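You operate a simulated robot arm through the tools that you are given. There is no shell and no other tool.

You are at the controls of a simulated two-armed robot. One attempt, no reset.

TASK
Take the blue stirrer and put it on the top of the repair bench. Fetch the felt block and set it in the open carton. Pick up the black tag with one hand, pass it to the other hand and put it on the front floor bay. The order is free.

The check looks at the end state, three seconds after you hand in, the way a careful person would. Anything else that was tipped, shoved, dropped, spilled or broken makes it a failure.

THE ROBOT
Two 7-joint arms with three-finger grippers on one trunk, on a base that drives. Base frame: it is fixed to the floor where the robot stands at the start and does not move with it; the origin is under the middle of the robot, x ahead of it, y to its left, z up; the surface under the hand at the start is at about z = 80. Lengths are in cm, angles in degrees, forces in N, time in s.
The left shoulder is at the start at [7, 14.6, 113.7], the right one opposite. With the tool pointing down near the work surface each hand reaches from about 28 to 68 cm from the robot's upright axis, wherever it stands, measured 20 degrees to its own side. Places, roughly: black tag [-125, -475, 75]; felt block [275, 75, 75]; front floor bay (22x30 cm) [-146, -752, 62]; open carton [75, 100, 75]; top of the repair bench [260, 10, 80]. Payload 2.2 kg a hand.
The TCP of each hand is the grasp point between the finger pads, 2.8 cm short of the fingertips. In the tool frame z runs along the fingers and y along their closing line. The gripper opens to 10.2 cm. The gripper's body begins 7.1 cm behind the TCP.
Orientation is told as [roll, pitch, yaw] about the base's x, y, z axes, in that order, counted from this pose: with the fingers straight down and closing along the base's y, the tool's x points along the base's -x, its y along +y and its z along -z.

THE INTERFACE
- The arms move only by the tool jog_arm. It takes "left_motion", "right_motion" or both (then of equal length, played together; a hand with none holds still); each is a list of rows, each an object of numbers (a shift or turn left out is 0, a gripper value left out holds the last): "x", "y", "z": the shift along the tool's x, y, z in units of 150 mm (1.0 is 150 mm); "wx", "wy", "wz": the turn, a rotation vector about the tool's x, y, z in units of 120 degrees (1.0 is 120 degrees). In form: [{"x": .., "y": .., "z": .., "wx": .., "wy": .., "wz": ..}, ...]. A call has 1 to 20 rows; each row is the pose to reach, as a shift and turn from the pose commanded when the call began, along the tool's axes at that moment. "left_hand" and "right_hand" are, for a hand that has rows, the gripper command, from -1 (shut) to 1 (fully open), values between in proportion, set as the call begins (left out, the last holds). A call with a number of a shift or a turn outside -1 to 1 is refused whole. Each row takes 0.2 s and may step no farther than 5 cm and 8.6 degrees from the row before; otherwise, or with a gripper value out of range, the whole call is refused. A pose out of reach is approached as far as the arm can. The call stops where the force on the tool passes 40 N (or 10 N more than at its start, if that is more) or the arm is blocked; 0.2 s more then pass. The fingers move at their own pace and stop on an object; they squeeze with about 24 N. The grip force told is the motor's: it shows also when the fingers shut on nothing. Time passes only in rows, and 0.2 s behind the last, so rows that repeat a pose let the fingers close. The reply holds the time, the measured pose of the TCP, the force on the tool along the base axes, the opening and the grip force, in the units named above and with some noise, with the torque about the TCP (base axes, N m) and any sound that the robot's microphone picked up.
- Cameras (640 x 400 px; columns grow to the right, rows downward): "scene" is now at [13.75, -0.01, 136.83]; the picture's right is [0.00, -1.00, 0.00], its down [-0.56, -0.00, -0.83] and it looks along [0.83, 0.00, -0.56] (base axes); focal length 281 px, centre (320, 200). "left" rides on the left gripper at [7.2, 3.8, -8.6] in its tool frame; the picture's right is [-0.47, 0.89, 0.00], its down [-0.60, -0.32, -0.73] and it looks along [-0.65, -0.34, 0.68] (tool axes); focal length 256 px, centre (320, 200). "right" rides on the right gripper at [6.9, 4.4, -8.6] in its tool frame; the picture's right is [-0.53, 0.85, 0.00], its down [-0.58, -0.36, -0.73] and it looks along [-0.62, -0.39, 0.68] (tool axes); focal length 256 px, centre (320, 200). There is no depth. A picture from a camera that has moved, and an enlarged one, comes with that camera's place and axes in the base frame and with its lens.
- grab_frame(camera): a new picture of that camera. No time passes.
- slide_trunk(by): slides the trunk up (or, below 0, down) by that many cm; the arms and the scene camera ride with it, the base frame stays. It gives what a move gives, with no picture.
- roll_base(legs): drives the robot by 1 to 6 legs, each [ahead, left, turn to the left] in cm, cm and degrees, along the robot's own axes; the way and the turn of a leg run together, so that a leg with both is an arc; at most 150 cm and 180 degrees a leg. The arms and the cameras ride along, it lands a little off, and it stops where it bumps. It gives what a move gives.
- head_to(pan, tilt): turns the head with the scene camera to pan (to the left, within 86 degrees either way) and tilt (down, from -29 to 69), counted from straight ahead of the robot. It gives what a move gives.
- zoom(camera, box): a new picture of the part [left, top, right, bottom] of that camera's present view, enlarged. No time passes.
- job_done(): hands the job in; it is judged then, once.

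Nothing tells you exact positions but the pictures and the camera data. Unless the task says otherwise, let go and move clear before handing in.

The tools are called after "Request:" as a command line: name --argument value ..., lists and objects as JSON in quotes. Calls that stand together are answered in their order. jog_arm: Moves the arms, as the interface text tells. Its arguments: {"type":"object","properties":{"left_motion":{"type":"array","items":{"type":"object","properties":{"x":{"type":"number"},"y":{"type":"number"},"z":{"type":"number"},"wx":{"type":"number"},"wy":{"type":"number"},"wz":{"type":"number"}}}},"left_hand":{"type":"number"},"right_motion":{"type":"array","items":{"type":"object","properties":{"x":{"type":"number"},"y":{"type":"number"},"z":{"type":"number"},"wx":{"type":"number"},"wy":{"type":"number"},"wz":{"type":"number"}}}},"right_hand":{"type":"number"}},"required":[]} The other tools are called the same way: slide_trunk (by) slides the trunk up or down; roll_base (legs) drives the base; head_to (pan, tilt) turns the head that bears the scene camera; grab_frame (camera) takes a picture; zoom (camera, box) takes an enlarged picture of a part of a camera's view; job_done () hands the job in.

At the start:

```text
time_s: 0.0
left_eef_pos: [49.43, 28.95, 113.43]
left_tool_rot: [0.0, 0.0, 0.0]
left_ft_force: [0.8, -0.6, -0.6]
left_wrist_torque: [-0.02, 0.0, 0.0]
left_width: 10.19
left_grip_force: 0.1
right_eef_pos: [50.53, -15.7, 113.35]
right_tool_rot: [0.0, -0.1, 0.0]
right_ft_force: [0.0, 0.0, 0.4]
right_wrist_torque: [-0.01, 0.0, 0.01]
right_width: 10.2
right_grip_force: 0.1
trunk travel left (down, up): [-67.5, 26.5]
robot x, y, heading: [0.07, -0.07, -0.1]
head pan, tilt: [0.2, 33.9]
```

scene: 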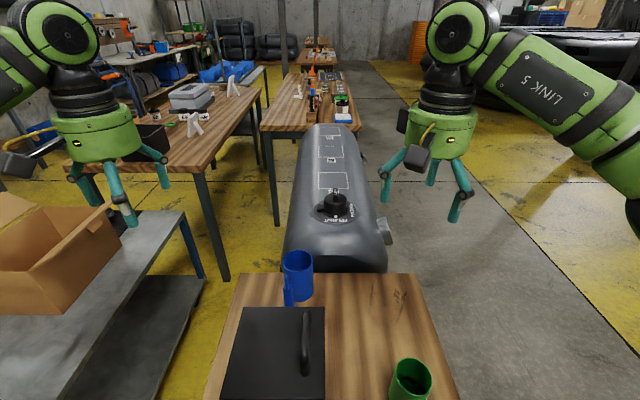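
right: 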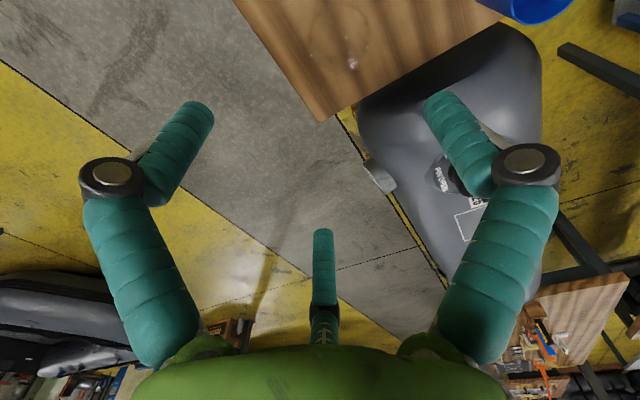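
left: 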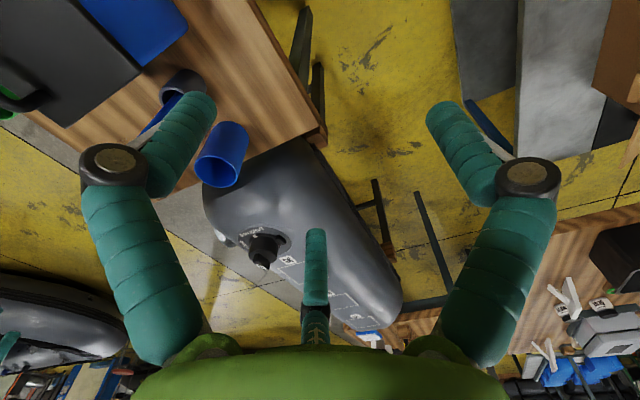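

I see a wooden bench in front of me with a dark lidded box, a blue cup and a green cup. There is a carton on a metal table to the left, and more benches ahead. I'll look around with the head before moving anything.

Request:
zoom --camera "scene" --box '[200, 240, 480, 400]'

Request:
zoom --camera "scene" --box '[100, 30, 380, 205]'

Request:
head_to --pan 0 --tilt 65

```text
2.29 times, centred on (340, 320) of scene
camera zoom: at [13.75, -0.01, 136.83], right [0.0, -1.0, 0.0], down [-0.56, 0.0, -0.83], along [0.83, 0.0, -0.56], focal length 643 px, centre (274, -74)
```

zoom: 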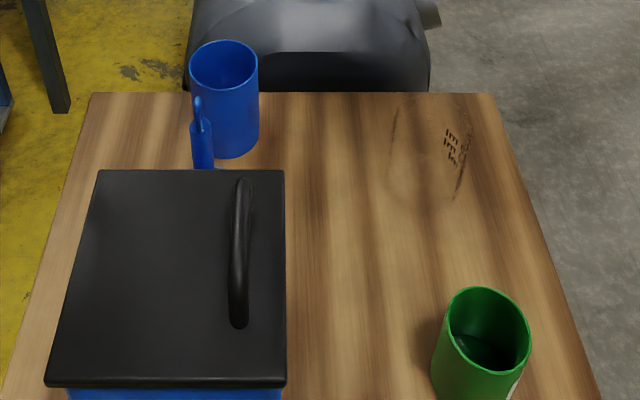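

```text
2.29 times, centred on (240, 118) of scene
camera zoom: at [13.75, -0.01, 136.83], right [0.0, -1.0, 0.0], down [-0.56, 0.0, -0.83], along [0.83, 0.0, -0.56], focal length 643 px, centre (503, 389)
```

zoom: 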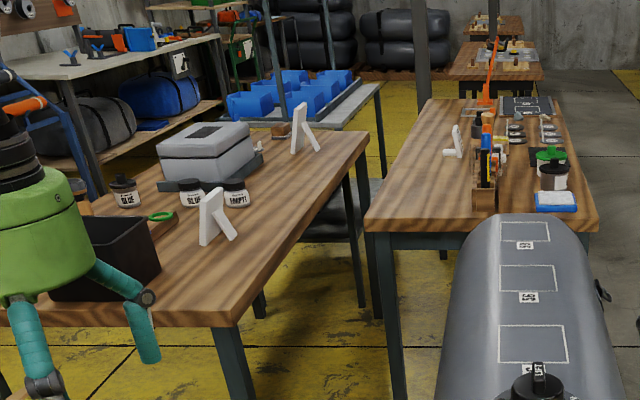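

```text
time_s: 1.0
left_eef_pos: [49.33, 28.95, 113.49]
left_tool_rot: [0.1, 0.0, 0.0]
left_ft_force: [-0.6, -0.5, 0.4]
left_wrist_torque: [0.0, -0.01, 0.01]
left_width: 10.21
left_grip_force: 0.1
right_eef_pos: [50.54, -15.72, 113.38]
right_tool_rot: [0.0, 0.0, 0.0]
right_ft_force: [0.3, 0.5, -0.4]
right_wrist_torque: [-0.01, 0.03, 0.0]
right_width: 10.21
right_grip_force: 0.1
trunk travel left (down, up): [-67.5, 26.5]
robot x, y, heading: [0.32, -0.06, 0.0]
head pan, tilt: [0.0, 65.0]
```

The bench holds a blue box with a black lid, and something dark with a blue part next to it. I'm looking more closely with the tilted head and the left wrist camera.

Request:
grab_frame --camera "scene"

Request:
zoom --camera "left" --box '[0, 0, 320, 200]'

Request:
zoom --camera "left" --box '[400, 0, 640, 150]'

```text
taken
camera scene: at [10.97, -0.04, 132.69], right [0.0, -1.0, 0.0], down [-0.91, 0.0, -0.42], along [0.42, 0.0, -0.91], focal length 281 px, centre (320, 200)
```

scene: 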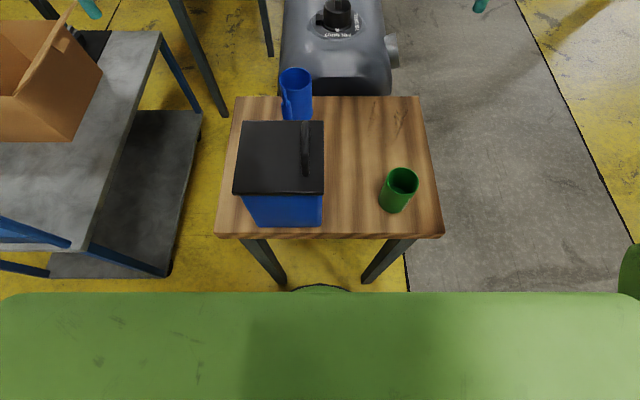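

```text
2.00 times, centred on (160, 100) of left
camera zoom: at [42.17, 32.78, 121.97], right [0.46, 0.89, 0.0], down [0.6, -0.32, 0.73], along [0.65, -0.34, -0.68], focal length 512 px, centre (640, 400)
```

zoom: 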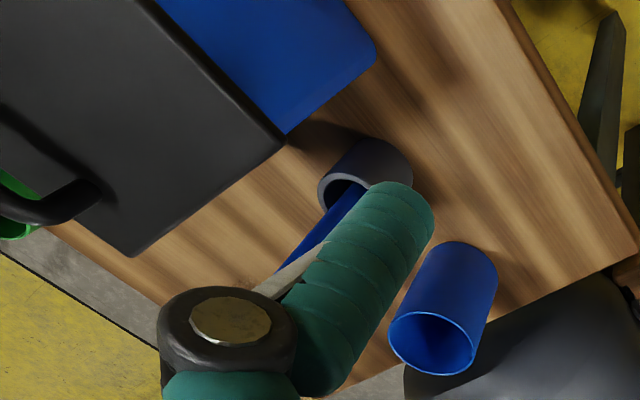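

```text
2.67 times, centred on (520, 75) of left
camera zoom: at [42.17, 32.78, 121.97], right [0.46, 0.89, 0.0], down [0.6, -0.32, 0.73], along [0.65, -0.34, -0.68], focal length 683 px, centre (-213, 533)
```

zoom: 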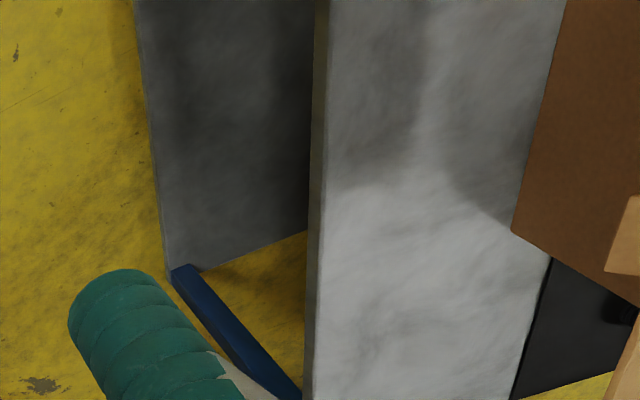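

A grey cup with a blue stirrer standing in it is between the lidded box and the blue cup. I'll zoom in on it and then look around the rest of the workshop.

Request:
zoom --camera "scene" --box '[220, 50, 380, 150]'

Request:
zoom --camera "left" --box '[100, 50, 260, 150]'

Request:
head_to --pan 60 --tilt 30

```text
4.00 times, centred on (300, 100) of scene
camera zoom: at [10.97, -0.04, 132.69], right [0.0, -1.0, 0.0], down [-0.91, 0.0, -0.42], along [0.42, 0.0, -0.91], focal length 1125 px, centre (400, 600)
```

zoom: 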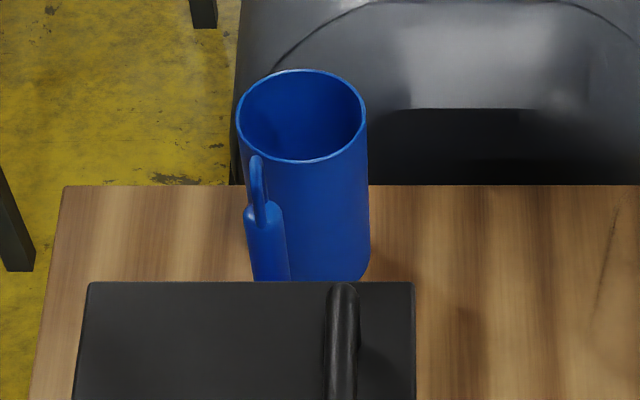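

```text
4.00 times, centred on (180, 100) of left
camera zoom: at [42.17, 32.78, 121.97], right [0.46, 0.89, 0.0], down [0.6, -0.32, 0.73], along [0.65, -0.34, -0.68], focal length 1024 px, centre (880, 600)
```

zoom: 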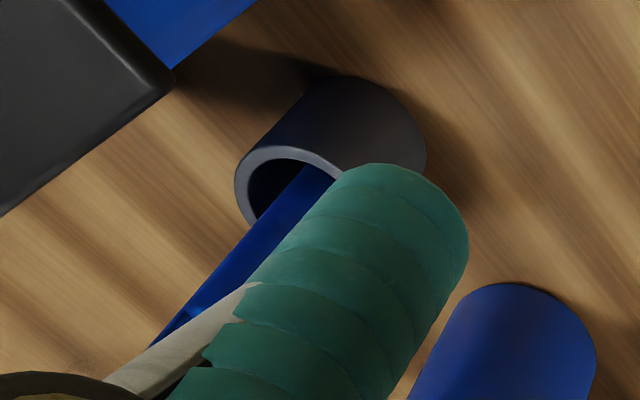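

```text
time_s: 2.3
left_eef_pos: [49.47, 28.96, 113.37]
left_tool_rot: [0.0, 0.0, 0.1]
left_ft_force: [0.3, -0.1, 0.4]
left_wrist_torque: [0.02, -0.01, -0.01]
left_width: 10.2
left_grip_force: 0.0
right_eef_pos: [50.53, -15.77, 113.3]
right_tool_rot: [0.1, 0.0, 0.0]
right_ft_force: [0.1, 0.9, -0.4]
right_wrist_torque: [-0.02, -0.03, 0.0]
right_width: 10.2
right_grip_force: 0.1
trunk travel left (down, up): [-67.5, 26.5]
robot x, y, heading: [-0.04, -0.04, 0.4]
head pan, tilt: [60.0, 30.0]
```

The stirrer is a blue paddle with a loop at its top. Next I'm looking left at the carton and the area around it.

Request:
grab_frame --camera "scene"

Request:
head_to --pan 20 --tilt 10

Request:
grab_frame --camera "scene"

Request:
zoom --camera "scene" --box '[160, 60, 480, 260]'

Request:
head_to --pan -86 --tilt 15

Request:
grab_frame --camera "scene"

```text
taken
camera scene: at [9.42, 7.79, 137.44], right [0.87, -0.5, 0.0], down [-0.25, -0.43, -0.87], along [0.43, 0.75, -0.5], focal length 281 px, centre (320, 200)
```

scene: 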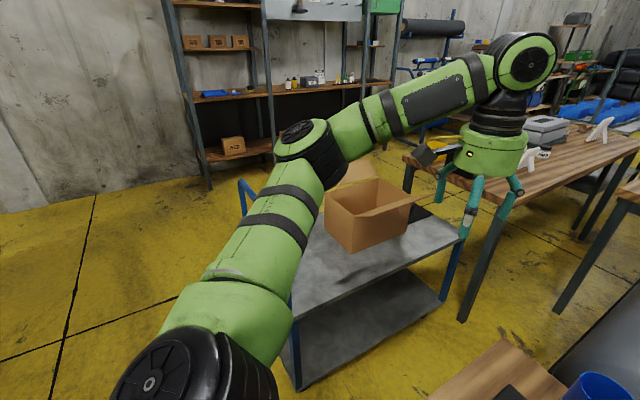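

```text
time_s: 3.3
left_eef_pos: [49.32, 29.02, 113.37]
left_tool_rot: [0.0, 0.0, 0.2]
left_ft_force: [-0.9, -0.1, -0.8]
left_wrist_torque: [-0.02, 0.01, 0.0]
left_width: 10.2
left_grip_force: 0.1
right_eef_pos: [50.61, -15.78, 113.45]
right_tool_rot: [0.1, 0.0, 0.0]
right_ft_force: [0.0, -0.8, -0.4]
right_wrist_torque: [-0.03, 0.0, -0.04]
right_width: 10.2
right_grip_force: 0.1
trunk travel left (down, up): [-67.5, 26.5]
robot x, y, heading: [0.32, -0.06, -0.1]
head pan, tilt: [20.0, 10.0]
```

```text
taken
camera scene: at [13.62, 3.15, 140.68], right [0.34, -0.94, 0.0], down [-0.16, -0.06, -0.98], along [0.93, 0.34, -0.17], focal length 281 px, centre (320, 200)
```

scene: 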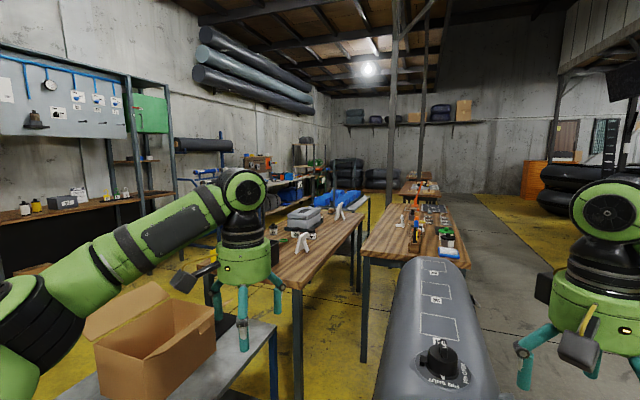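

```text
2.00 times, centred on (320, 160) of scene
camera zoom: at [13.62, 3.15, 140.68], right [0.34, -0.94, 0.0], down [-0.16, -0.06, -0.98], along [0.93, 0.34, -0.17], focal length 563 px, centre (320, 280)
```

zoom: 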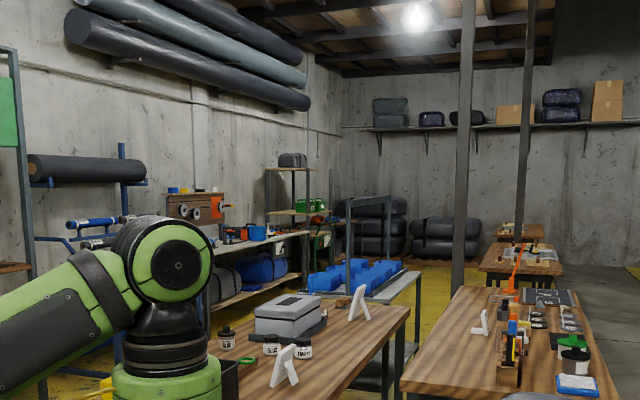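

```text
time_s: 5.2
left_eef_pos: [49.34, 28.98, 113.25]
left_tool_rot: [-0.1, 0.1, 0.1]
left_ft_force: [0.6, -0.3, -0.2]
left_wrist_torque: [0.0, -0.01, 0.01]
left_width: 10.19
left_grip_force: 0.0
right_eef_pos: [50.45, -15.86, 113.35]
right_tool_rot: [0.1, 0.1, 0.0]
right_ft_force: [-0.4, 0.0, -0.4]
right_wrist_torque: [0.02, 0.02, 0.01]
right_width: 10.19
right_grip_force: 0.1
trunk travel left (down, up): [-67.5, 26.5]
robot x, y, heading: [0.13, -0.1, -0.2]
head pan, tilt: [-85.9, 15.0]
```

```text
taken
camera scene: at [5.56, -9.36, 139.87], right [-1.0, -0.07, 0.0], down [-0.02, 0.26, -0.97], along [0.07, -0.96, -0.26], focal length 281 px, centre (320, 200)
```

scene: 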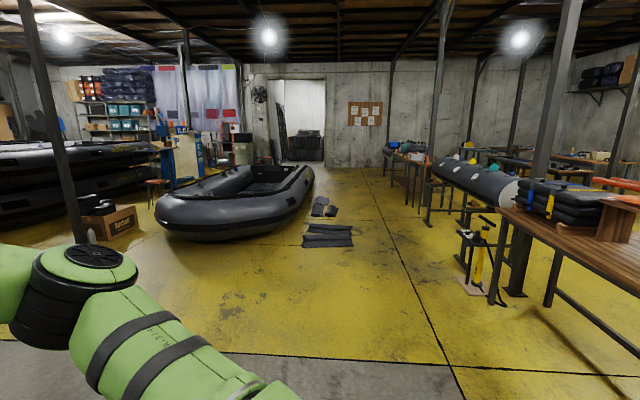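

The shop is large. The tag and the floor bay are far to my right (−y), and the repair bench is beyond the grey tube. First I'll yaw the left wrist so its camera sees the stirrer and cup clearly.

Request:
jog_arm --left_motion '[{"wz": 0.07}, {"wz": 0.14}, {"wz": 0.21}, {"wz": 0.28}, {"wz": 0.35}, {"wz": 0.42}, {"wz": 0.49}]'

Request:
grab_frame --camera "left"

Request:
head_to --pan 0 --tilt 50

Request:
grab_frame --camera "scene"

```text
time_s: 6.8
left_eef_pos: [49.34, 29.09, 113.51]
left_tool_rot: [0.0, 0.0, -58.9]
left_ft_force: [-0.2, 0.7, -0.3]
left_wrist_torque: [-0.01, -0.01, -0.01]
left_width: 10.22
left_grip_force: 0.1
right_eef_pos: [50.47, -15.79, 113.43]
right_tool_rot: [0.0, 0.1, 0.0]
right_ft_force: [1.0, -0.7, -0.3]
right_wrist_torque: [0.0, 0.01, 0.0]
right_width: 10.2
right_grip_force: 0.1
trunk travel left (down, up): [-67.5, 26.5]
robot x, y, heading: [-0.04, 0.08, 0.1]
head pan, tilt: [-85.9, 15.0]
```

```text
taken
camera left: at [48.92, 37.18, 121.98], right [1.0, 0.06, 0.0], down [0.04, -0.68, 0.73], along [0.04, -0.73, -0.68], focal length 256 px, centre (320, 200)
```

left: 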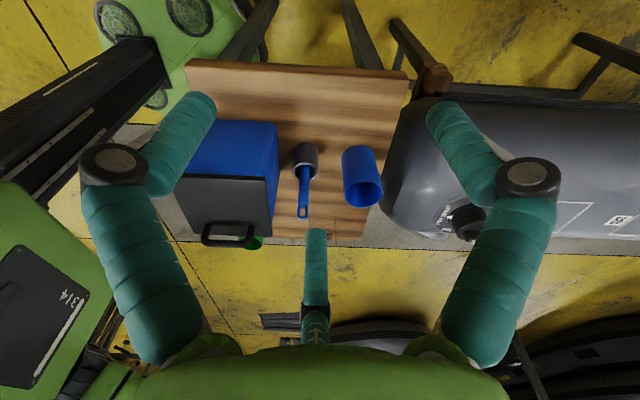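

```text
time_s: 8.4
left_eef_pos: [49.4, 28.98, 113.51]
left_tool_rot: [-0.1, 0.0, -58.7]
left_ft_force: [0.1, -0.2, 0.3]
left_wrist_torque: [0.02, 0.01, -0.02]
left_width: 10.2
left_grip_force: 0.1
right_eef_pos: [50.66, -15.78, 113.42]
right_tool_rot: [0.0, 0.0, 0.1]
right_ft_force: [-0.2, -0.1, 0.0]
right_wrist_torque: [-0.01, 0.02, 0.0]
right_width: 10.21
right_grip_force: 0.0
trunk travel left (down, up): [-67.5, 26.5]
robot x, y, heading: [0.2, -0.12, -0.1]
head pan, tilt: [0.0, 50.0]
```

```text
taken
camera scene: at [12.59, -0.05, 134.49], right [0.0, -1.0, 0.0], down [-0.77, 0.0, -0.64], along [0.64, 0.0, -0.77], focal length 281 px, centre (320, 200)
```

scene: 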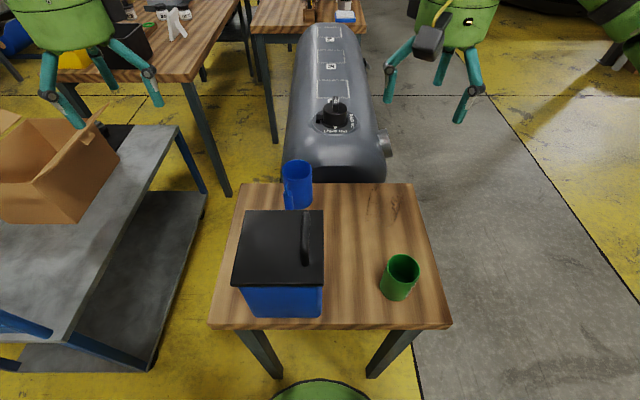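

The left camera now shows the stirrer in its grey cup, between the box and the blue cup. I'll zoom in to locate it.

Request:
zoom --camera "left" --box '[240, 110, 400, 240]'

Request:
zoom --camera "scene" --box '[220, 140, 380, 240]'

Request:
zoom --camera "right" --box '[400, 0, 640, 150]'

```text
3.08 times, centred on (320, 175) of left
camera zoom: at [48.89, 37.18, 121.98], right [1.0, 0.06, 0.0], down [0.04, -0.68, 0.73], along [0.05, -0.73, -0.68], focal length 788 px, centre (320, 277)
```

zoom: 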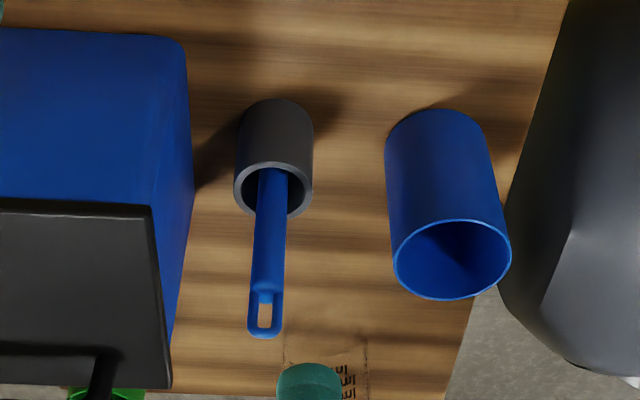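

```text
4.00 times, centred on (300, 190) of scene
camera zoom: at [12.59, -0.05, 134.49], right [0.0, -1.0, 0.0], down [-0.77, 0.0, -0.64], along [0.64, 0.0, -0.77], focal length 1125 px, centre (400, 240)
```

zoom: 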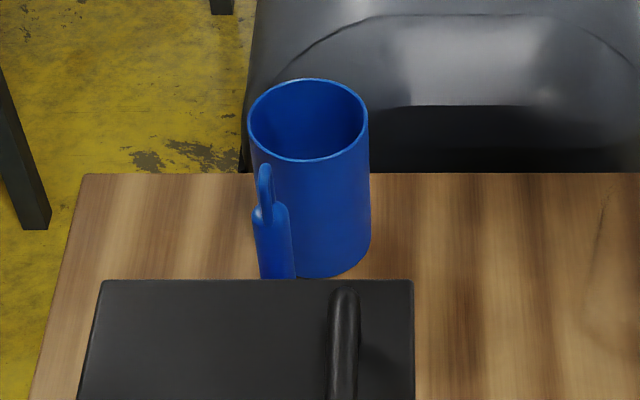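

```text
2.67 times, centred on (520, 75) of right
camera zoom: at [43.74, -11.43, 121.93], right [0.53, 0.85, 0.0], down [0.58, -0.36, 0.73], along [0.62, -0.39, -0.68], focal length 683 px, centre (-213, 533)
```

zoom: 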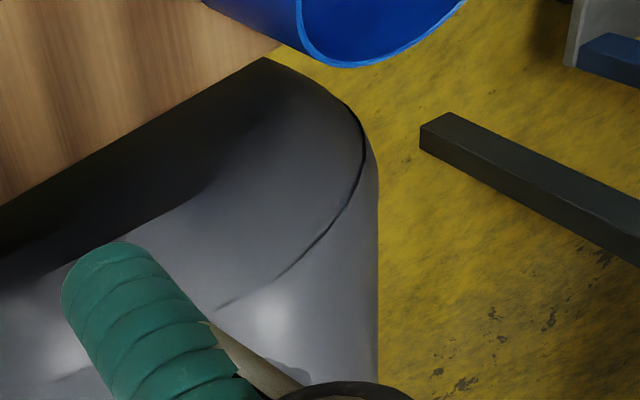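

The stirrer's loop tip is near (48.2, 6.2, 97), and it stands almost upright in the grey cup. The grippers look three-fingered in the pictures, so I'll half-close one hand to see how the fingers move.

Request:
jog_arm --left_motion '[{}, {}, {}]' --left_hand -0.5

Request:
grab_frame --camera "left"

Request:
head_to --pan 35 --tilt 25

Request:
grab_frame --camera "scene"

```text
time_s: 9.2
left_eef_pos: [49.38, 28.92, 113.52]
left_tool_rot: [0.0, 0.0, -58.7]
left_ft_force: [-0.6, 0.0, -0.3]
left_wrist_torque: [0.0, -0.03, 0.01]
left_width: 2.56
left_grip_force: 0.0
right_eef_pos: [50.54, -15.88, 113.61]
right_tool_rot: [0.0, 0.0, 0.0]
right_ft_force: [-0.4, -0.3, -0.5]
right_wrist_torque: [0.01, 0.02, 0.0]
right_width: 10.2
right_grip_force: 0.2
trunk travel left (down, up): [-67.5, 26.5]
robot x, y, heading: [-0.12, -0.14, -0.3]
head pan, tilt: [0.0, 50.0]
```

```text
taken
camera left: at [48.9, 37.18, 121.98], right [1.0, 0.06, 0.0], down [0.04, -0.68, 0.73], along [0.05, -0.73, -0.68], focal length 256 px, centre (320, 200)
```

left: 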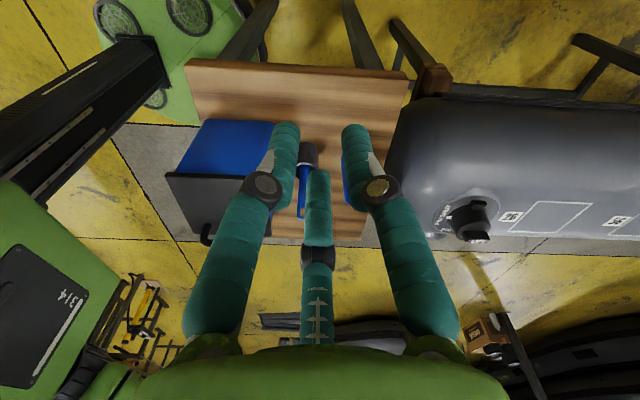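

```text
time_s: 10.2
left_eef_pos: [49.38, 28.98, 113.37]
left_tool_rot: [0.0, 0.0, -58.8]
left_ft_force: [0.0, 0.8, 0.9]
left_wrist_torque: [-0.02, 0.04, -0.01]
left_width: 2.57
left_grip_force: 0.0
right_eef_pos: [50.5, -15.78, 113.35]
right_tool_rot: [0.0, -0.1, 0.0]
right_ft_force: [-0.2, -0.7, 0.0]
right_wrist_torque: [-0.01, 0.02, 0.0]
right_width: 10.19
right_grip_force: 0.1
trunk travel left (down, up): [-67.5, 26.5]
robot x, y, heading: [-0.02, 0.15, 0.0]
head pan, tilt: [35.0, 25.0]
```

```text
taken
camera scene: at [12.44, 5.23, 138.24], right [0.57, -0.82, 0.0], down [-0.35, -0.24, -0.91], along [0.74, 0.52, -0.42], focal length 281 px, centre (320, 200)
```

scene: 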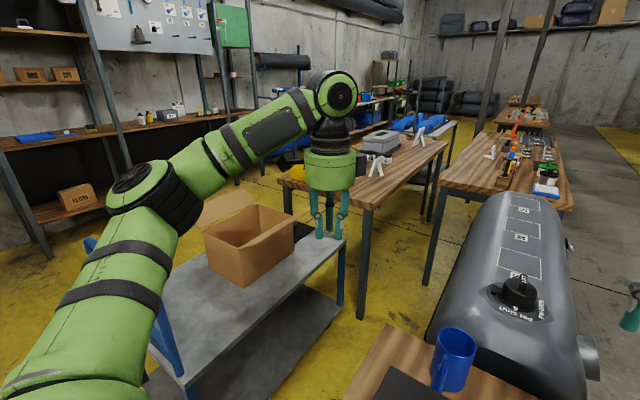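

The fingers close radially and centred on the TCP, so I'll centre objects between them. The plan is to grip the upright stirrer with the right hand nearly horizontal from the right, so that turning the hand down later lays the stirrer flat. First I'll orient the right hand.

Request:
jog_arm --right_motion '[{"wz": 0.07}, {"wz": 0.14}, {"wz": 0.21}, {"wz": 0.28}, {"wz": 0.35}, {"wz": 0.42}, {"wz": 0.49}, {"wz": 0.56}, {"wz": 0.63}, {"wz": 0.7}, {"wz": 0.75}]'

Request:
jog_arm --right_motion '[{"wy": 0.065}, {"wy": 0.13}, {"wy": 0.195}, {"wy": 0.26}, {"wy": 0.325}, {"wy": 0.39}, {"wy": 0.455}, {"wy": 0.52}, {"wy": 0.583}]'

Request:
grab_frame --camera "right"

Request:
head_to --pan 0 --tilt 40

Request:
grab_frame --camera "scene"

```text
time_s: 12.6
left_eef_pos: [49.37, 29.03, 113.39]
left_tool_rot: [0.0, -0.1, -58.6]
left_ft_force: [-1.0, 0.0, 0.2]
left_wrist_torque: [-0.02, -0.01, 0.0]
left_width: 2.56
left_grip_force: 0.1
right_eef_pos: [50.59, -15.83, 113.5]
right_tool_rot: [0.0, 0.0, -90.2]
right_ft_force: [0.2, 0.2, -0.3]
right_wrist_torque: [0.03, 0.0, -0.01]
right_width: 10.18
right_grip_force: 0.0
trunk travel left (down, up): [-67.5, 26.5]
robot x, y, heading: [-0.1, -0.23, -0.1]
head pan, tilt: [35.0, 25.0]
```

```text
time_s: 14.6
left_eef_pos: [49.29, 28.98, 113.37]
left_tool_rot: [-0.1, -0.1, -58.7]
left_ft_force: [-0.2, -0.3, 1.4]
left_wrist_torque: [0.01, -0.01, 0.0]
left_width: 2.54
left_grip_force: 0.1
right_eef_pos: [50.52, -15.74, 113.41]
right_tool_rot: [0.2, 70.2, -89.9]
right_ft_force: [0.6, -0.6, -0.5]
right_wrist_torque: [-0.01, 0.03, -0.01]
right_width: 10.19
right_grip_force: 0.0
trunk travel left (down, up): [-67.5, 26.5]
robot x, y, heading: [0.24, 0.1, 0.1]
head pan, tilt: [35.0, 25.0]
```

```text
taken
camera right: at [54.99, -21.6, 122.78], right [0.85, -0.18, -0.5], down [-0.36, -0.88, -0.29], along [-0.39, 0.43, -0.81], focal length 256 px, centre (320, 200)
```

right: 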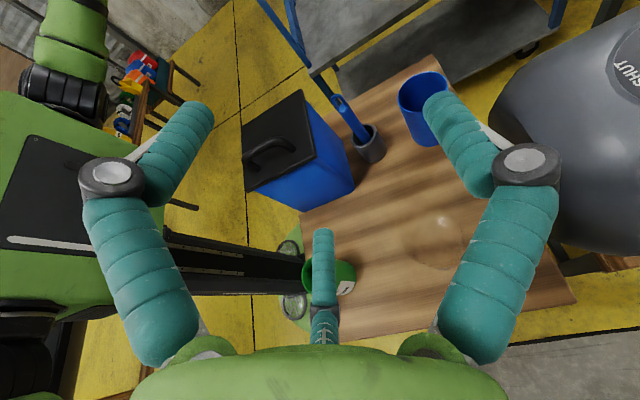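

```text
time_s: 15.6
left_eef_pos: [49.34, 29.07, 113.37]
left_tool_rot: [0.0, -0.1, -58.8]
left_ft_force: [0.8, -0.4, 0.2]
left_wrist_torque: [0.0, 0.02, 0.02]
left_width: 2.55
left_grip_force: 0.1
right_eef_pos: [50.61, -15.8, 113.43]
right_tool_rot: [0.0, 69.9, -90.0]
right_ft_force: [0.0, -0.1, 0.4]
right_wrist_torque: [-0.02, 0.0, 0.01]
right_width: 10.2
right_grip_force: 0.1
trunk travel left (down, up): [-67.5, 26.5]
robot x, y, heading: [-0.12, -0.01, 0.3]
head pan, tilt: [0.0, 40.0]
```

```text
taken
camera scene: at [13.39, -0.03, 135.91], right [0.0, -1.0, 0.0], down [-0.64, 0.0, -0.77], along [0.77, 0.0, -0.64], focal length 281 px, centre (320, 200)
```

scene: 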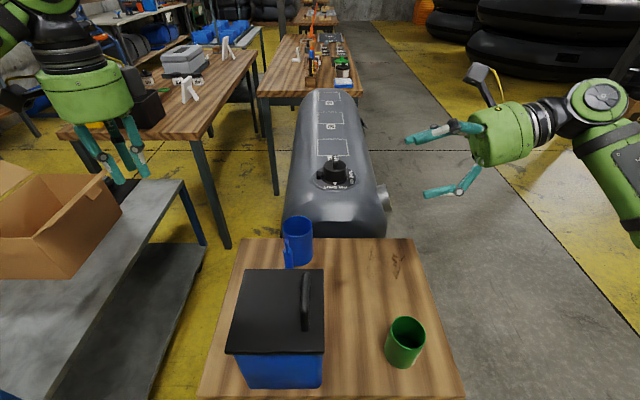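

The right hand is now level, pointing left toward the stirrer. I'll bring it to a pre-grasp pose about 14 cm to the right of the stirrer with the fingers half open.

Request:
jog_arm --right_motion '[{"x": -0.17, "y": -0.031, "z": 0.173}, {"x": -0.34, "y": -0.061, "z": 0.345}, {"x": -0.51, "y": -0.092, "z": 0.518}, {"x": -0.68, "y": -0.122, "z": 0.69}, {"x": -0.85, "y": -0.153, "z": 0.863}]' --right_hand 0.1

Request:
grab_frame --camera "right"

Request:
grab_frame --camera "scene"

Request:
zoom --camera "left" --box '[180, 60, 420, 260]'

```text
time_s: 16.8
left_eef_pos: [49.45, 28.91, 113.4]
left_tool_rot: [-0.1, -0.1, -58.6]
left_ft_force: [0.1, 0.2, 0.8]
left_wrist_torque: [0.0, -0.01, 0.02]
left_width: 2.57
left_grip_force: 0.0
right_eef_pos: [48.41, -7.87, 96.99]
right_tool_rot: [0.3, 70.0, -89.9]
right_ft_force: [0.8, 0.5, -0.6]
right_wrist_torque: [0.0, -0.01, 0.02]
right_width: 5.63
right_grip_force: 0.1
trunk travel left (down, up): [-67.5, 26.5]
robot x, y, heading: [-0.14, 0.31, 0.1]
head pan, tilt: [0.0, 40.0]
```

```text
taken
camera right: at [52.74, -13.64, 106.3], right [0.85, -0.18, -0.5], down [-0.36, -0.88, -0.29], along [-0.39, 0.43, -0.81], focal length 256 px, centre (320, 200)
```

right: 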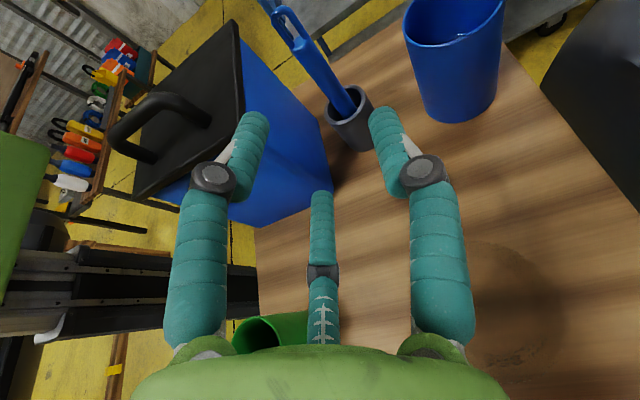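

```text
taken
camera scene: at [13.42, -0.02, 135.91], right [0.0, -1.0, 0.0], down [-0.64, 0.0, -0.77], along [0.77, 0.0, -0.64], focal length 281 px, centre (320, 200)
```

scene: 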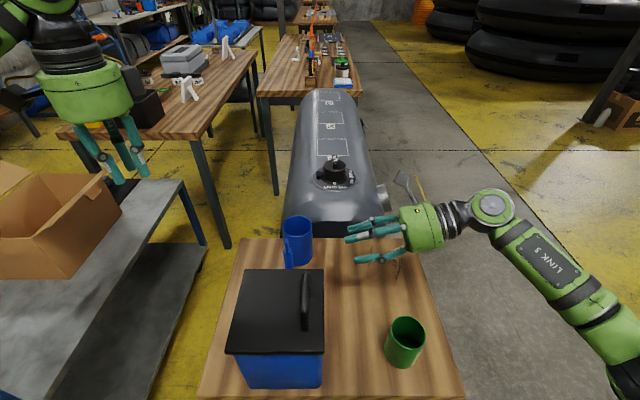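

```text
2.00 times, centred on (300, 160) of left
camera zoom: at [48.92, 37.2, 121.97], right [1.0, 0.06, 0.0], down [0.04, -0.68, 0.73], along [0.04, -0.73, -0.68], focal length 512 px, centre (360, 280)
```

zoom: 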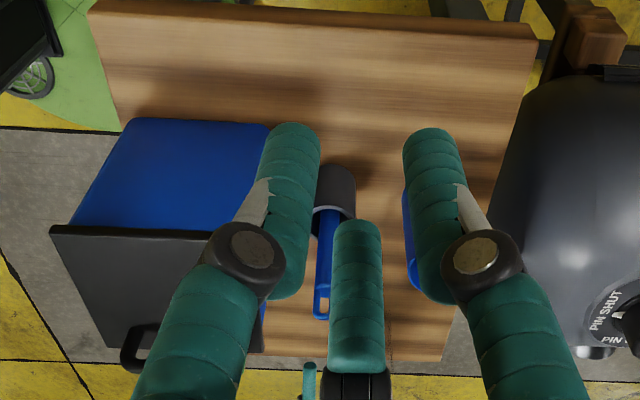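

The alignment looks good, with the stirrer axis at about x = 48.4, y = 6.2. I'll advance along the fingers in two steps.

Request:
jog_arm --right_motion '[{"z": 0.2}, {"z": 0.4}, {"z": 0.6}]' --right_hand 0.3

Request:
grab_frame --camera "right"

Request:
zoom --camera "scene" --box '[220, 190, 460, 340]'

```text
time_s: 17.6
left_eef_pos: [49.41, 28.97, 113.36]
left_tool_rot: [-0.1, 0.0, -58.6]
left_ft_force: [0.5, -0.5, -0.4]
left_wrist_torque: [0.0, -0.01, 0.02]
left_width: 2.54
left_grip_force: 0.1
right_eef_pos: [48.35, 0.66, 93.93]
right_tool_rot: [-0.1, 70.0, -90.1]
right_ft_force: [1.1, -0.6, 0.3]
right_wrist_torque: [0.02, -0.03, 0.01]
right_width: 6.63
right_grip_force: 0.0
trunk travel left (down, up): [-67.5, 26.5]
robot x, y, heading: [0.14, -0.1, -0.0]
head pan, tilt: [0.0, 40.0]
```

```text
taken
camera right: at [52.8, -5.14, 103.23], right [0.84, -0.18, -0.5], down [-0.37, -0.88, -0.29], along [-0.39, 0.43, -0.81], focal length 256 px, centre (320, 200)
```

right: 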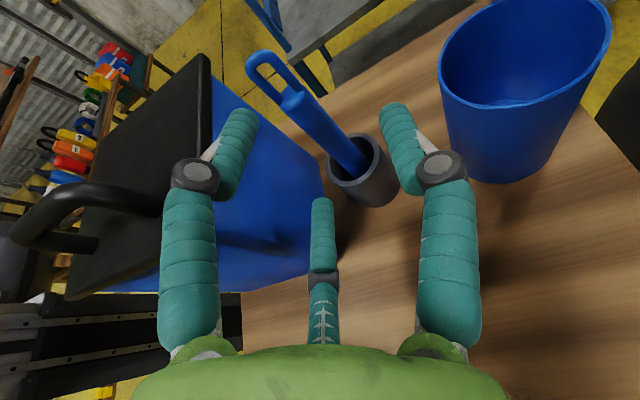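

```text
2.67 times, centred on (340, 265) of scene
camera zoom: at [13.42, 0.04, 135.91], right [0.0, -1.0, 0.0], down [-0.64, 0.0, -0.77], along [0.77, 0.0, -0.64], focal length 750 px, centre (267, 27)
```

zoom: 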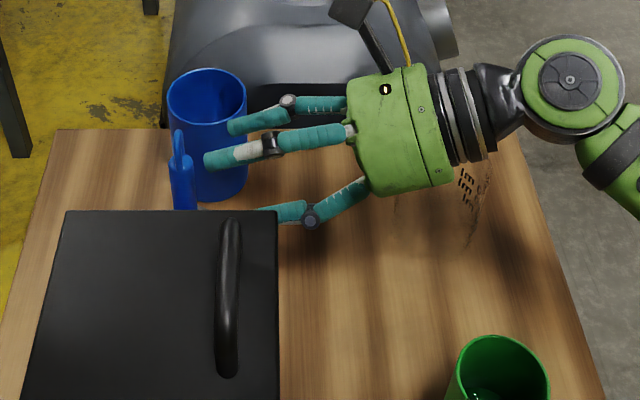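

The stirrer sits between the fingers' lines, with about 6 cm to go. I'll advance the rest of the way slightly high to clear the cup rim, then close.

Request:
jog_arm --right_motion '[{"x": 0.02, "z": 0.13}, {"x": 0.04, "z": 0.26}, {"x": 0.045, "z": 0.38}]'

Request:
grab_frame --camera "right"

Request:
zoom --camera "left" --box '[200, 80, 400, 240]'

```text
time_s: 18.4
left_eef_pos: [49.28, 29.08, 113.33]
left_tool_rot: [0.0, 0.0, -58.7]
left_ft_force: [0.7, -0.6, 0.0]
left_wrist_torque: [0.0, -0.02, -0.03]
left_width: 2.58
left_grip_force: 0.0
right_eef_pos: [48.3, 6.19, 92.68]
right_tool_rot: [0.1, 69.9, -89.9]
right_ft_force: [-0.1, -0.1, 0.1]
right_wrist_torque: [0.03, 0.02, 0.01]
right_width: 6.63
right_grip_force: 0.1
trunk travel left (down, up): [-67.5, 26.5]
robot x, y, heading: [0.31, -0.21, 0.4]
head pan, tilt: [0.0, 40.0]
```

```text
taken
camera right: at [52.76, 0.36, 102.0], right [0.85, -0.18, -0.5], down [-0.36, -0.88, -0.29], along [-0.39, 0.43, -0.81], focal length 256 px, centre (320, 200)
```

right: 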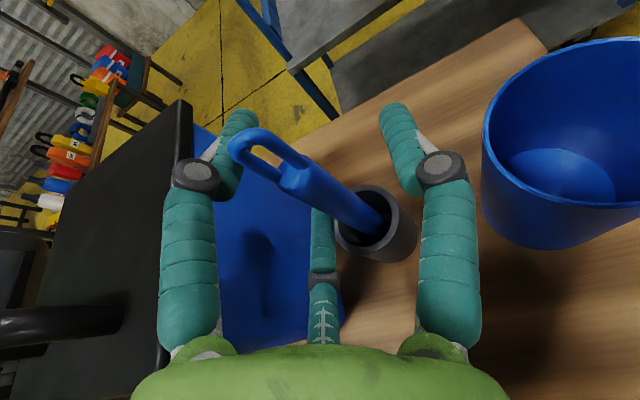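

```text
2.50 times, centred on (300, 160) of left
camera zoom: at [48.91, 37.21, 121.97], right [1.0, 0.06, 0.0], down [0.04, -0.68, 0.73], along [0.05, -0.73, -0.68], focal length 640 px, centre (370, 300)
```

zoom: 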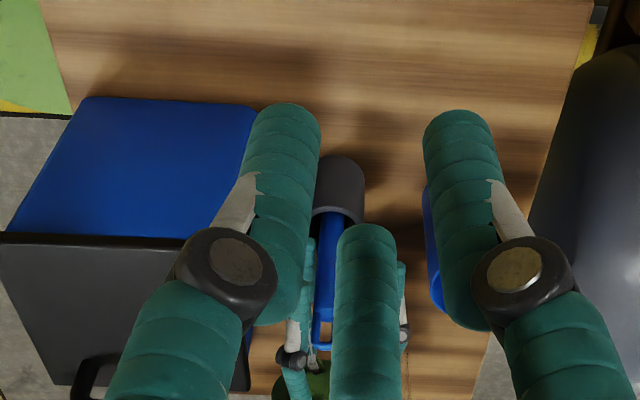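

The handle passes right through the grasp point. Closing the right gripper.

Request:
jog_arm --right_motion '[{}, {}, {}, {}]' --right_hand -1

Request:
grab_frame --camera "right"

```text
time_s: 19.4
left_eef_pos: [49.42, 29.09, 113.41]
left_tool_rot: [0.0, 0.1, -58.7]
left_ft_force: [-0.9, 0.0, 0.0]
left_wrist_torque: [0.01, 0.0, -0.02]
left_width: 2.52
left_grip_force: 0.0
right_eef_pos: [48.41, 6.07, 92.67]
right_tool_rot: [0.0, 70.0, -90.0]
right_ft_force: [1.0, 0.4, -1.0]
right_wrist_torque: [-0.01, 0.0, -0.01]
right_width: 2.46
right_grip_force: 24.2
trunk travel left (down, up): [-67.5, 26.5]
robot x, y, heading: [-0.11, 0.22, 0.1]
head pan, tilt: [0.0, 40.0]
```

```text
taken
camera right: at [52.76, 0.31, 101.98], right [0.85, -0.18, -0.5], down [-0.36, -0.88, -0.29], along [-0.39, 0.43, -0.81], focal length 256 px, centre (320, 200)
```

right: 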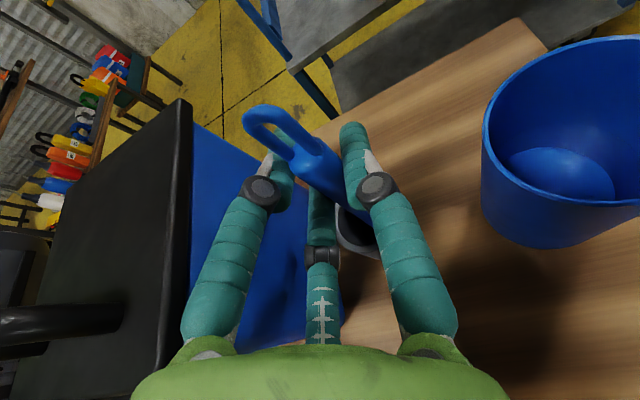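

The grip holds at 2.46 cm width and 24 N. Lifting straight up slowly.

Request:
jog_arm --right_motion '[{"x": 0.094, "z": -0.034}, {"x": 0.188, "z": -0.068}, {"x": 0.282, "z": -0.103}, {"x": 0.376, "z": -0.137}, {"x": 0.47, "z": -0.171}, {"x": 0.564, "z": -0.205}, {"x": 0.658, "z": -0.239}, {"x": 0.752, "z": -0.274}, {"x": 0.846, "z": -0.308}, {"x": 0.94, "z": -0.342}]'

Request:
grab_frame --camera "right"

Request:
grab_frame --camera "scene"

Request:
grab_frame --camera "left"

```text
time_s: 21.6
left_eef_pos: [49.42, 29.08, 113.35]
left_tool_rot: [0.0, -0.1, -58.6]
left_ft_force: [-0.1, 0.5, 0.0]
left_wrist_torque: [0.0, 0.04, -0.01]
left_width: 2.55
left_grip_force: 0.0
right_eef_pos: [48.34, 6.01, 107.62]
right_tool_rot: [0.1, 69.8, -90.0]
right_ft_force: [0.6, -0.3, -0.2]
right_wrist_torque: [0.01, 0.03, -0.01]
right_width: 2.44
right_grip_force: 23.8
trunk travel left (down, up): [-67.5, 26.5]
robot x, y, heading: [-0.02, 0.05, 0.2]
head pan, tilt: [0.0, 40.0]
```

```text
taken
camera right: at [52.73, 0.34, 116.99], right [0.85, -0.18, -0.5], down [-0.36, -0.88, -0.29], along [-0.39, 0.43, -0.81], focal length 256 px, centre (320, 200)
```

right: 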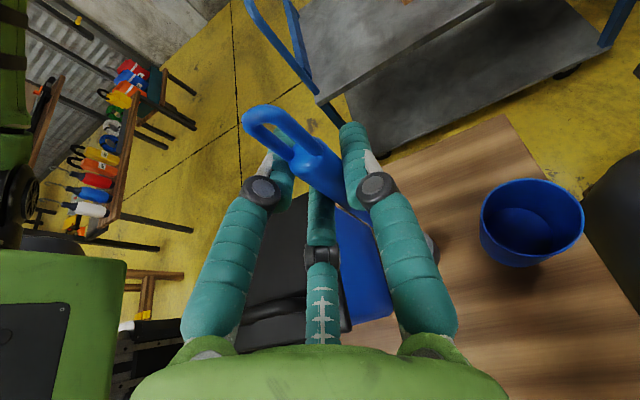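

```text
taken
camera scene: at [13.38, -0.03, 135.91], right [0.0, -1.0, 0.0], down [-0.64, 0.0, -0.77], along [0.77, 0.0, -0.64], focal length 281 px, centre (320, 200)
```

scene: 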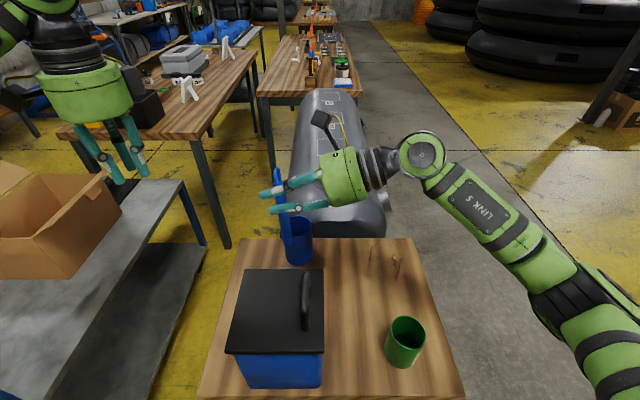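

```text
taken
camera left: at [48.89, 37.19, 121.98], right [1.0, 0.06, 0.0], down [0.04, -0.68, 0.73], along [0.05, -0.73, -0.68], focal length 256 px, centre (320, 200)
```

left: 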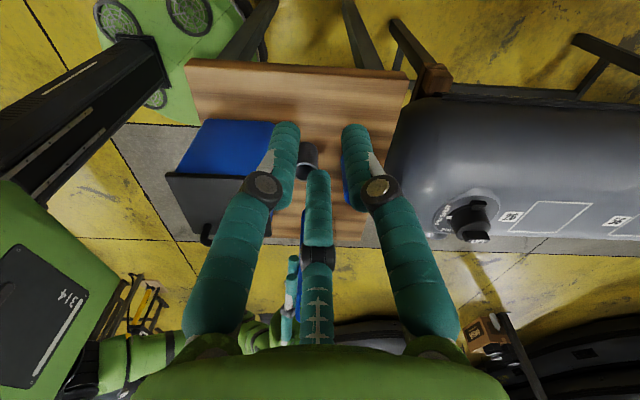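

The stirrer is out and the cup stayed in place. I'll raise the trunk to clear everything and then survey the route to the repair bench.

Request:
slide_trunk --by 14

Request:
head_to --pan -25 --tilt 20

Request:
grab_frame --camera "scene"

Request:
head_to --pan 10 --tilt 15

Request:
grab_frame --camera "scene"

Request:
zoom --camera "scene" --box '[180, 80, 420, 230]'

```text
time_s: 23.2
left_eef_pos: [49.34, 29.0, 127.36]
left_tool_rot: [0.0, 0.0, -58.7]
left_ft_force: [-0.6, -0.2, 0.1]
left_wrist_torque: [0.02, -0.01, -0.02]
left_width: 2.55
left_grip_force: 0.1
right_eef_pos: [48.22, 6.06, 121.62]
right_tool_rot: [-0.1, 70.0, -90.0]
right_ft_force: [0.6, -1.0, -0.1]
right_wrist_torque: [-0.02, -0.01, 0.01]
right_width: 2.45
right_grip_force: 24.1
trunk travel left (down, up): [-81.5, 12.5]
robot x, y, heading: [-0.08, 0.11, 0.1]
head pan, tilt: [0.0, 40.0]
```

```text
time_s: 24.1
left_eef_pos: [49.35, 29.04, 127.48]
left_tool_rot: [0.0, 0.0, -58.7]
left_ft_force: [-0.5, 0.5, 0.6]
left_wrist_torque: [-0.02, -0.03, -0.03]
left_width: 2.54
left_grip_force: 0.0
right_eef_pos: [48.33, 6.23, 121.49]
right_tool_rot: [0.0, 70.0, -90.0]
right_ft_force: [-0.5, 0.1, -0.2]
right_wrist_torque: [0.02, 0.04, 0.01]
right_width: 2.46
right_grip_force: 23.8
trunk travel left (down, up): [-81.5, 12.5]
robot x, y, heading: [0.17, -0.21, 0.1]
head pan, tilt: [-25.0, 20.0]
```

```text
taken
camera scene: at [13.33, -3.96, 153.04], right [-0.42, -0.91, 0.0], down [-0.31, 0.14, -0.94], along [0.85, -0.4, -0.34], focal length 281 px, centre (320, 200)
```

scene: 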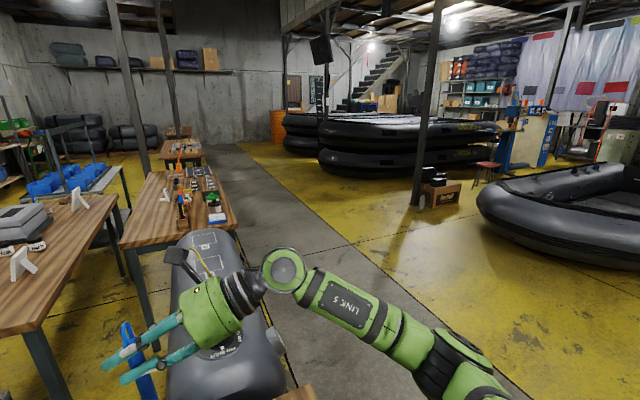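

```text
time_s: 25.1
left_eef_pos: [49.4, 29.09, 127.5]
left_tool_rot: [-0.1, 0.1, -58.7]
left_ft_force: [0.0, -0.7, -0.7]
left_wrist_torque: [0.01, 0.01, 0.0]
left_width: 2.56
left_grip_force: 0.0
right_eef_pos: [48.36, 6.13, 121.68]
right_tool_rot: [0.0, 69.9, -90.1]
right_ft_force: [0.1, 0.2, -0.4]
right_wrist_torque: [0.0, 0.0, -0.03]
right_width: 2.45
right_grip_force: 24.2
trunk travel left (down, up): [-81.5, 12.5]
robot x, y, heading: [-0.12, -0.15, 0.1]
head pan, tilt: [10.0, 15.0]
```

```text
taken
camera scene: at [14.09, 1.57, 153.86], right [0.17, -0.98, 0.0], down [-0.26, -0.04, -0.97], along [0.95, 0.17, -0.26], focal length 281 px, centre (320, 200)
```

scene: 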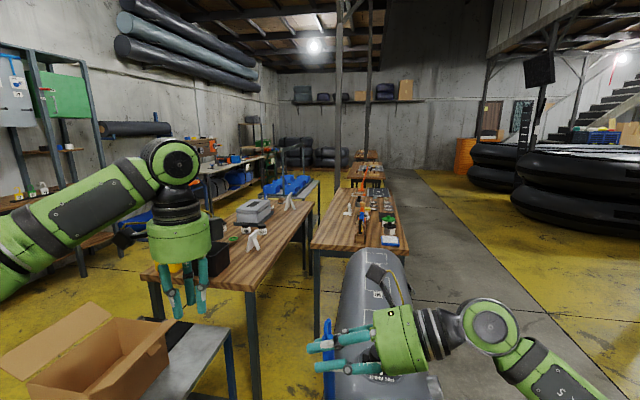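

```text
2.67 times, centred on (300, 155) of scene
camera zoom: at [14.09, 1.57, 153.86], right [0.17, -0.98, 0.0], down [-0.26, -0.04, -0.97], along [0.95, 0.17, -0.26], focal length 750 px, centre (373, 320)
```

zoom: 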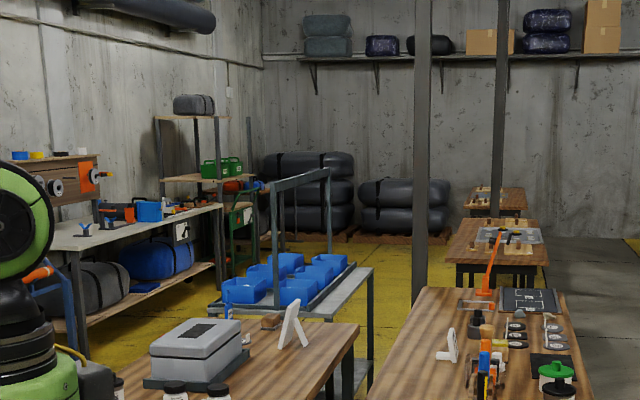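

The aisle to the right of the tube and repair bench is clear, and the small brown block next to a white stand on the left bench may be the felt block. I'll back away from this table, sidestep right and look down the aisle.

Request:
roll_base --legs '[[-38, 0, 0], [0, -72, 0]]'

Request:
head_to --pan 0 --tilt 30

Request:
grab_frame --camera "scene"

```text
time_s: 31.1
left_eef_pos: [11.52, -43.82, 127.48]
left_tool_rot: [-0.2, -0.1, -59.4]
left_ft_force: [-1.0, -0.1, 0.4]
left_wrist_torque: [0.02, -0.01, 0.0]
left_width: 2.54
left_grip_force: 0.0
right_eef_pos: [10.09, -66.73, 121.6]
right_tool_rot: [0.0, 69.8, -90.9]
right_ft_force: [-0.7, -0.1, -0.2]
right_wrist_torque: [-0.01, -0.01, 0.01]
right_width: 2.45
right_grip_force: 24.1
trunk travel left (down, up): [-81.5, 12.5]
robot x, y, heading: [-38.26, -72.09, -0.9]
head pan, tilt: [10.0, 15.0]
```

```text
time_s: 31.9
left_eef_pos: [11.44, -43.93, 127.52]
left_tool_rot: [0.1, 0.0, -59.4]
left_ft_force: [-0.9, -0.1, -0.4]
left_wrist_torque: [0.0, 0.0, -0.02]
left_width: 2.54
left_grip_force: 0.0
right_eef_pos: [10.1, -66.93, 121.7]
right_tool_rot: [0.0, 70.0, -90.9]
right_ft_force: [0.0, -0.2, -0.5]
right_wrist_torque: [0.03, 0.03, -0.03]
right_width: 2.46
right_grip_force: 24.3
trunk travel left (down, up): [-81.5, 12.5]
robot x, y, heading: [-38.14, -72.0, -0.7]
head pan, tilt: [0.0, 30.0]
```

```text
taken
camera scene: at [-24.37, -72.51, 151.45], right [-0.01, -1.0, 0.0], down [-0.5, 0.01, -0.87], along [0.87, -0.01, -0.5], focal length 281 px, centre (320, 200)
```

scene: 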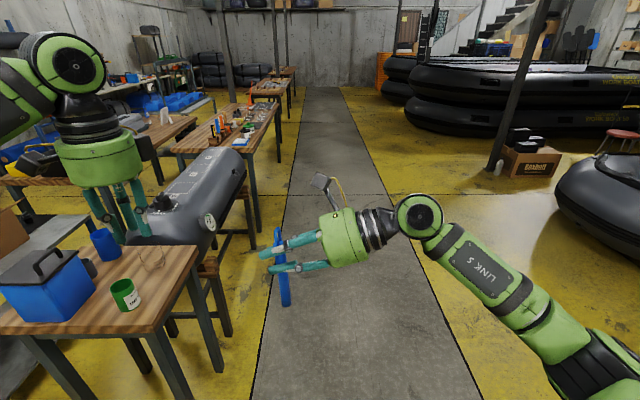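

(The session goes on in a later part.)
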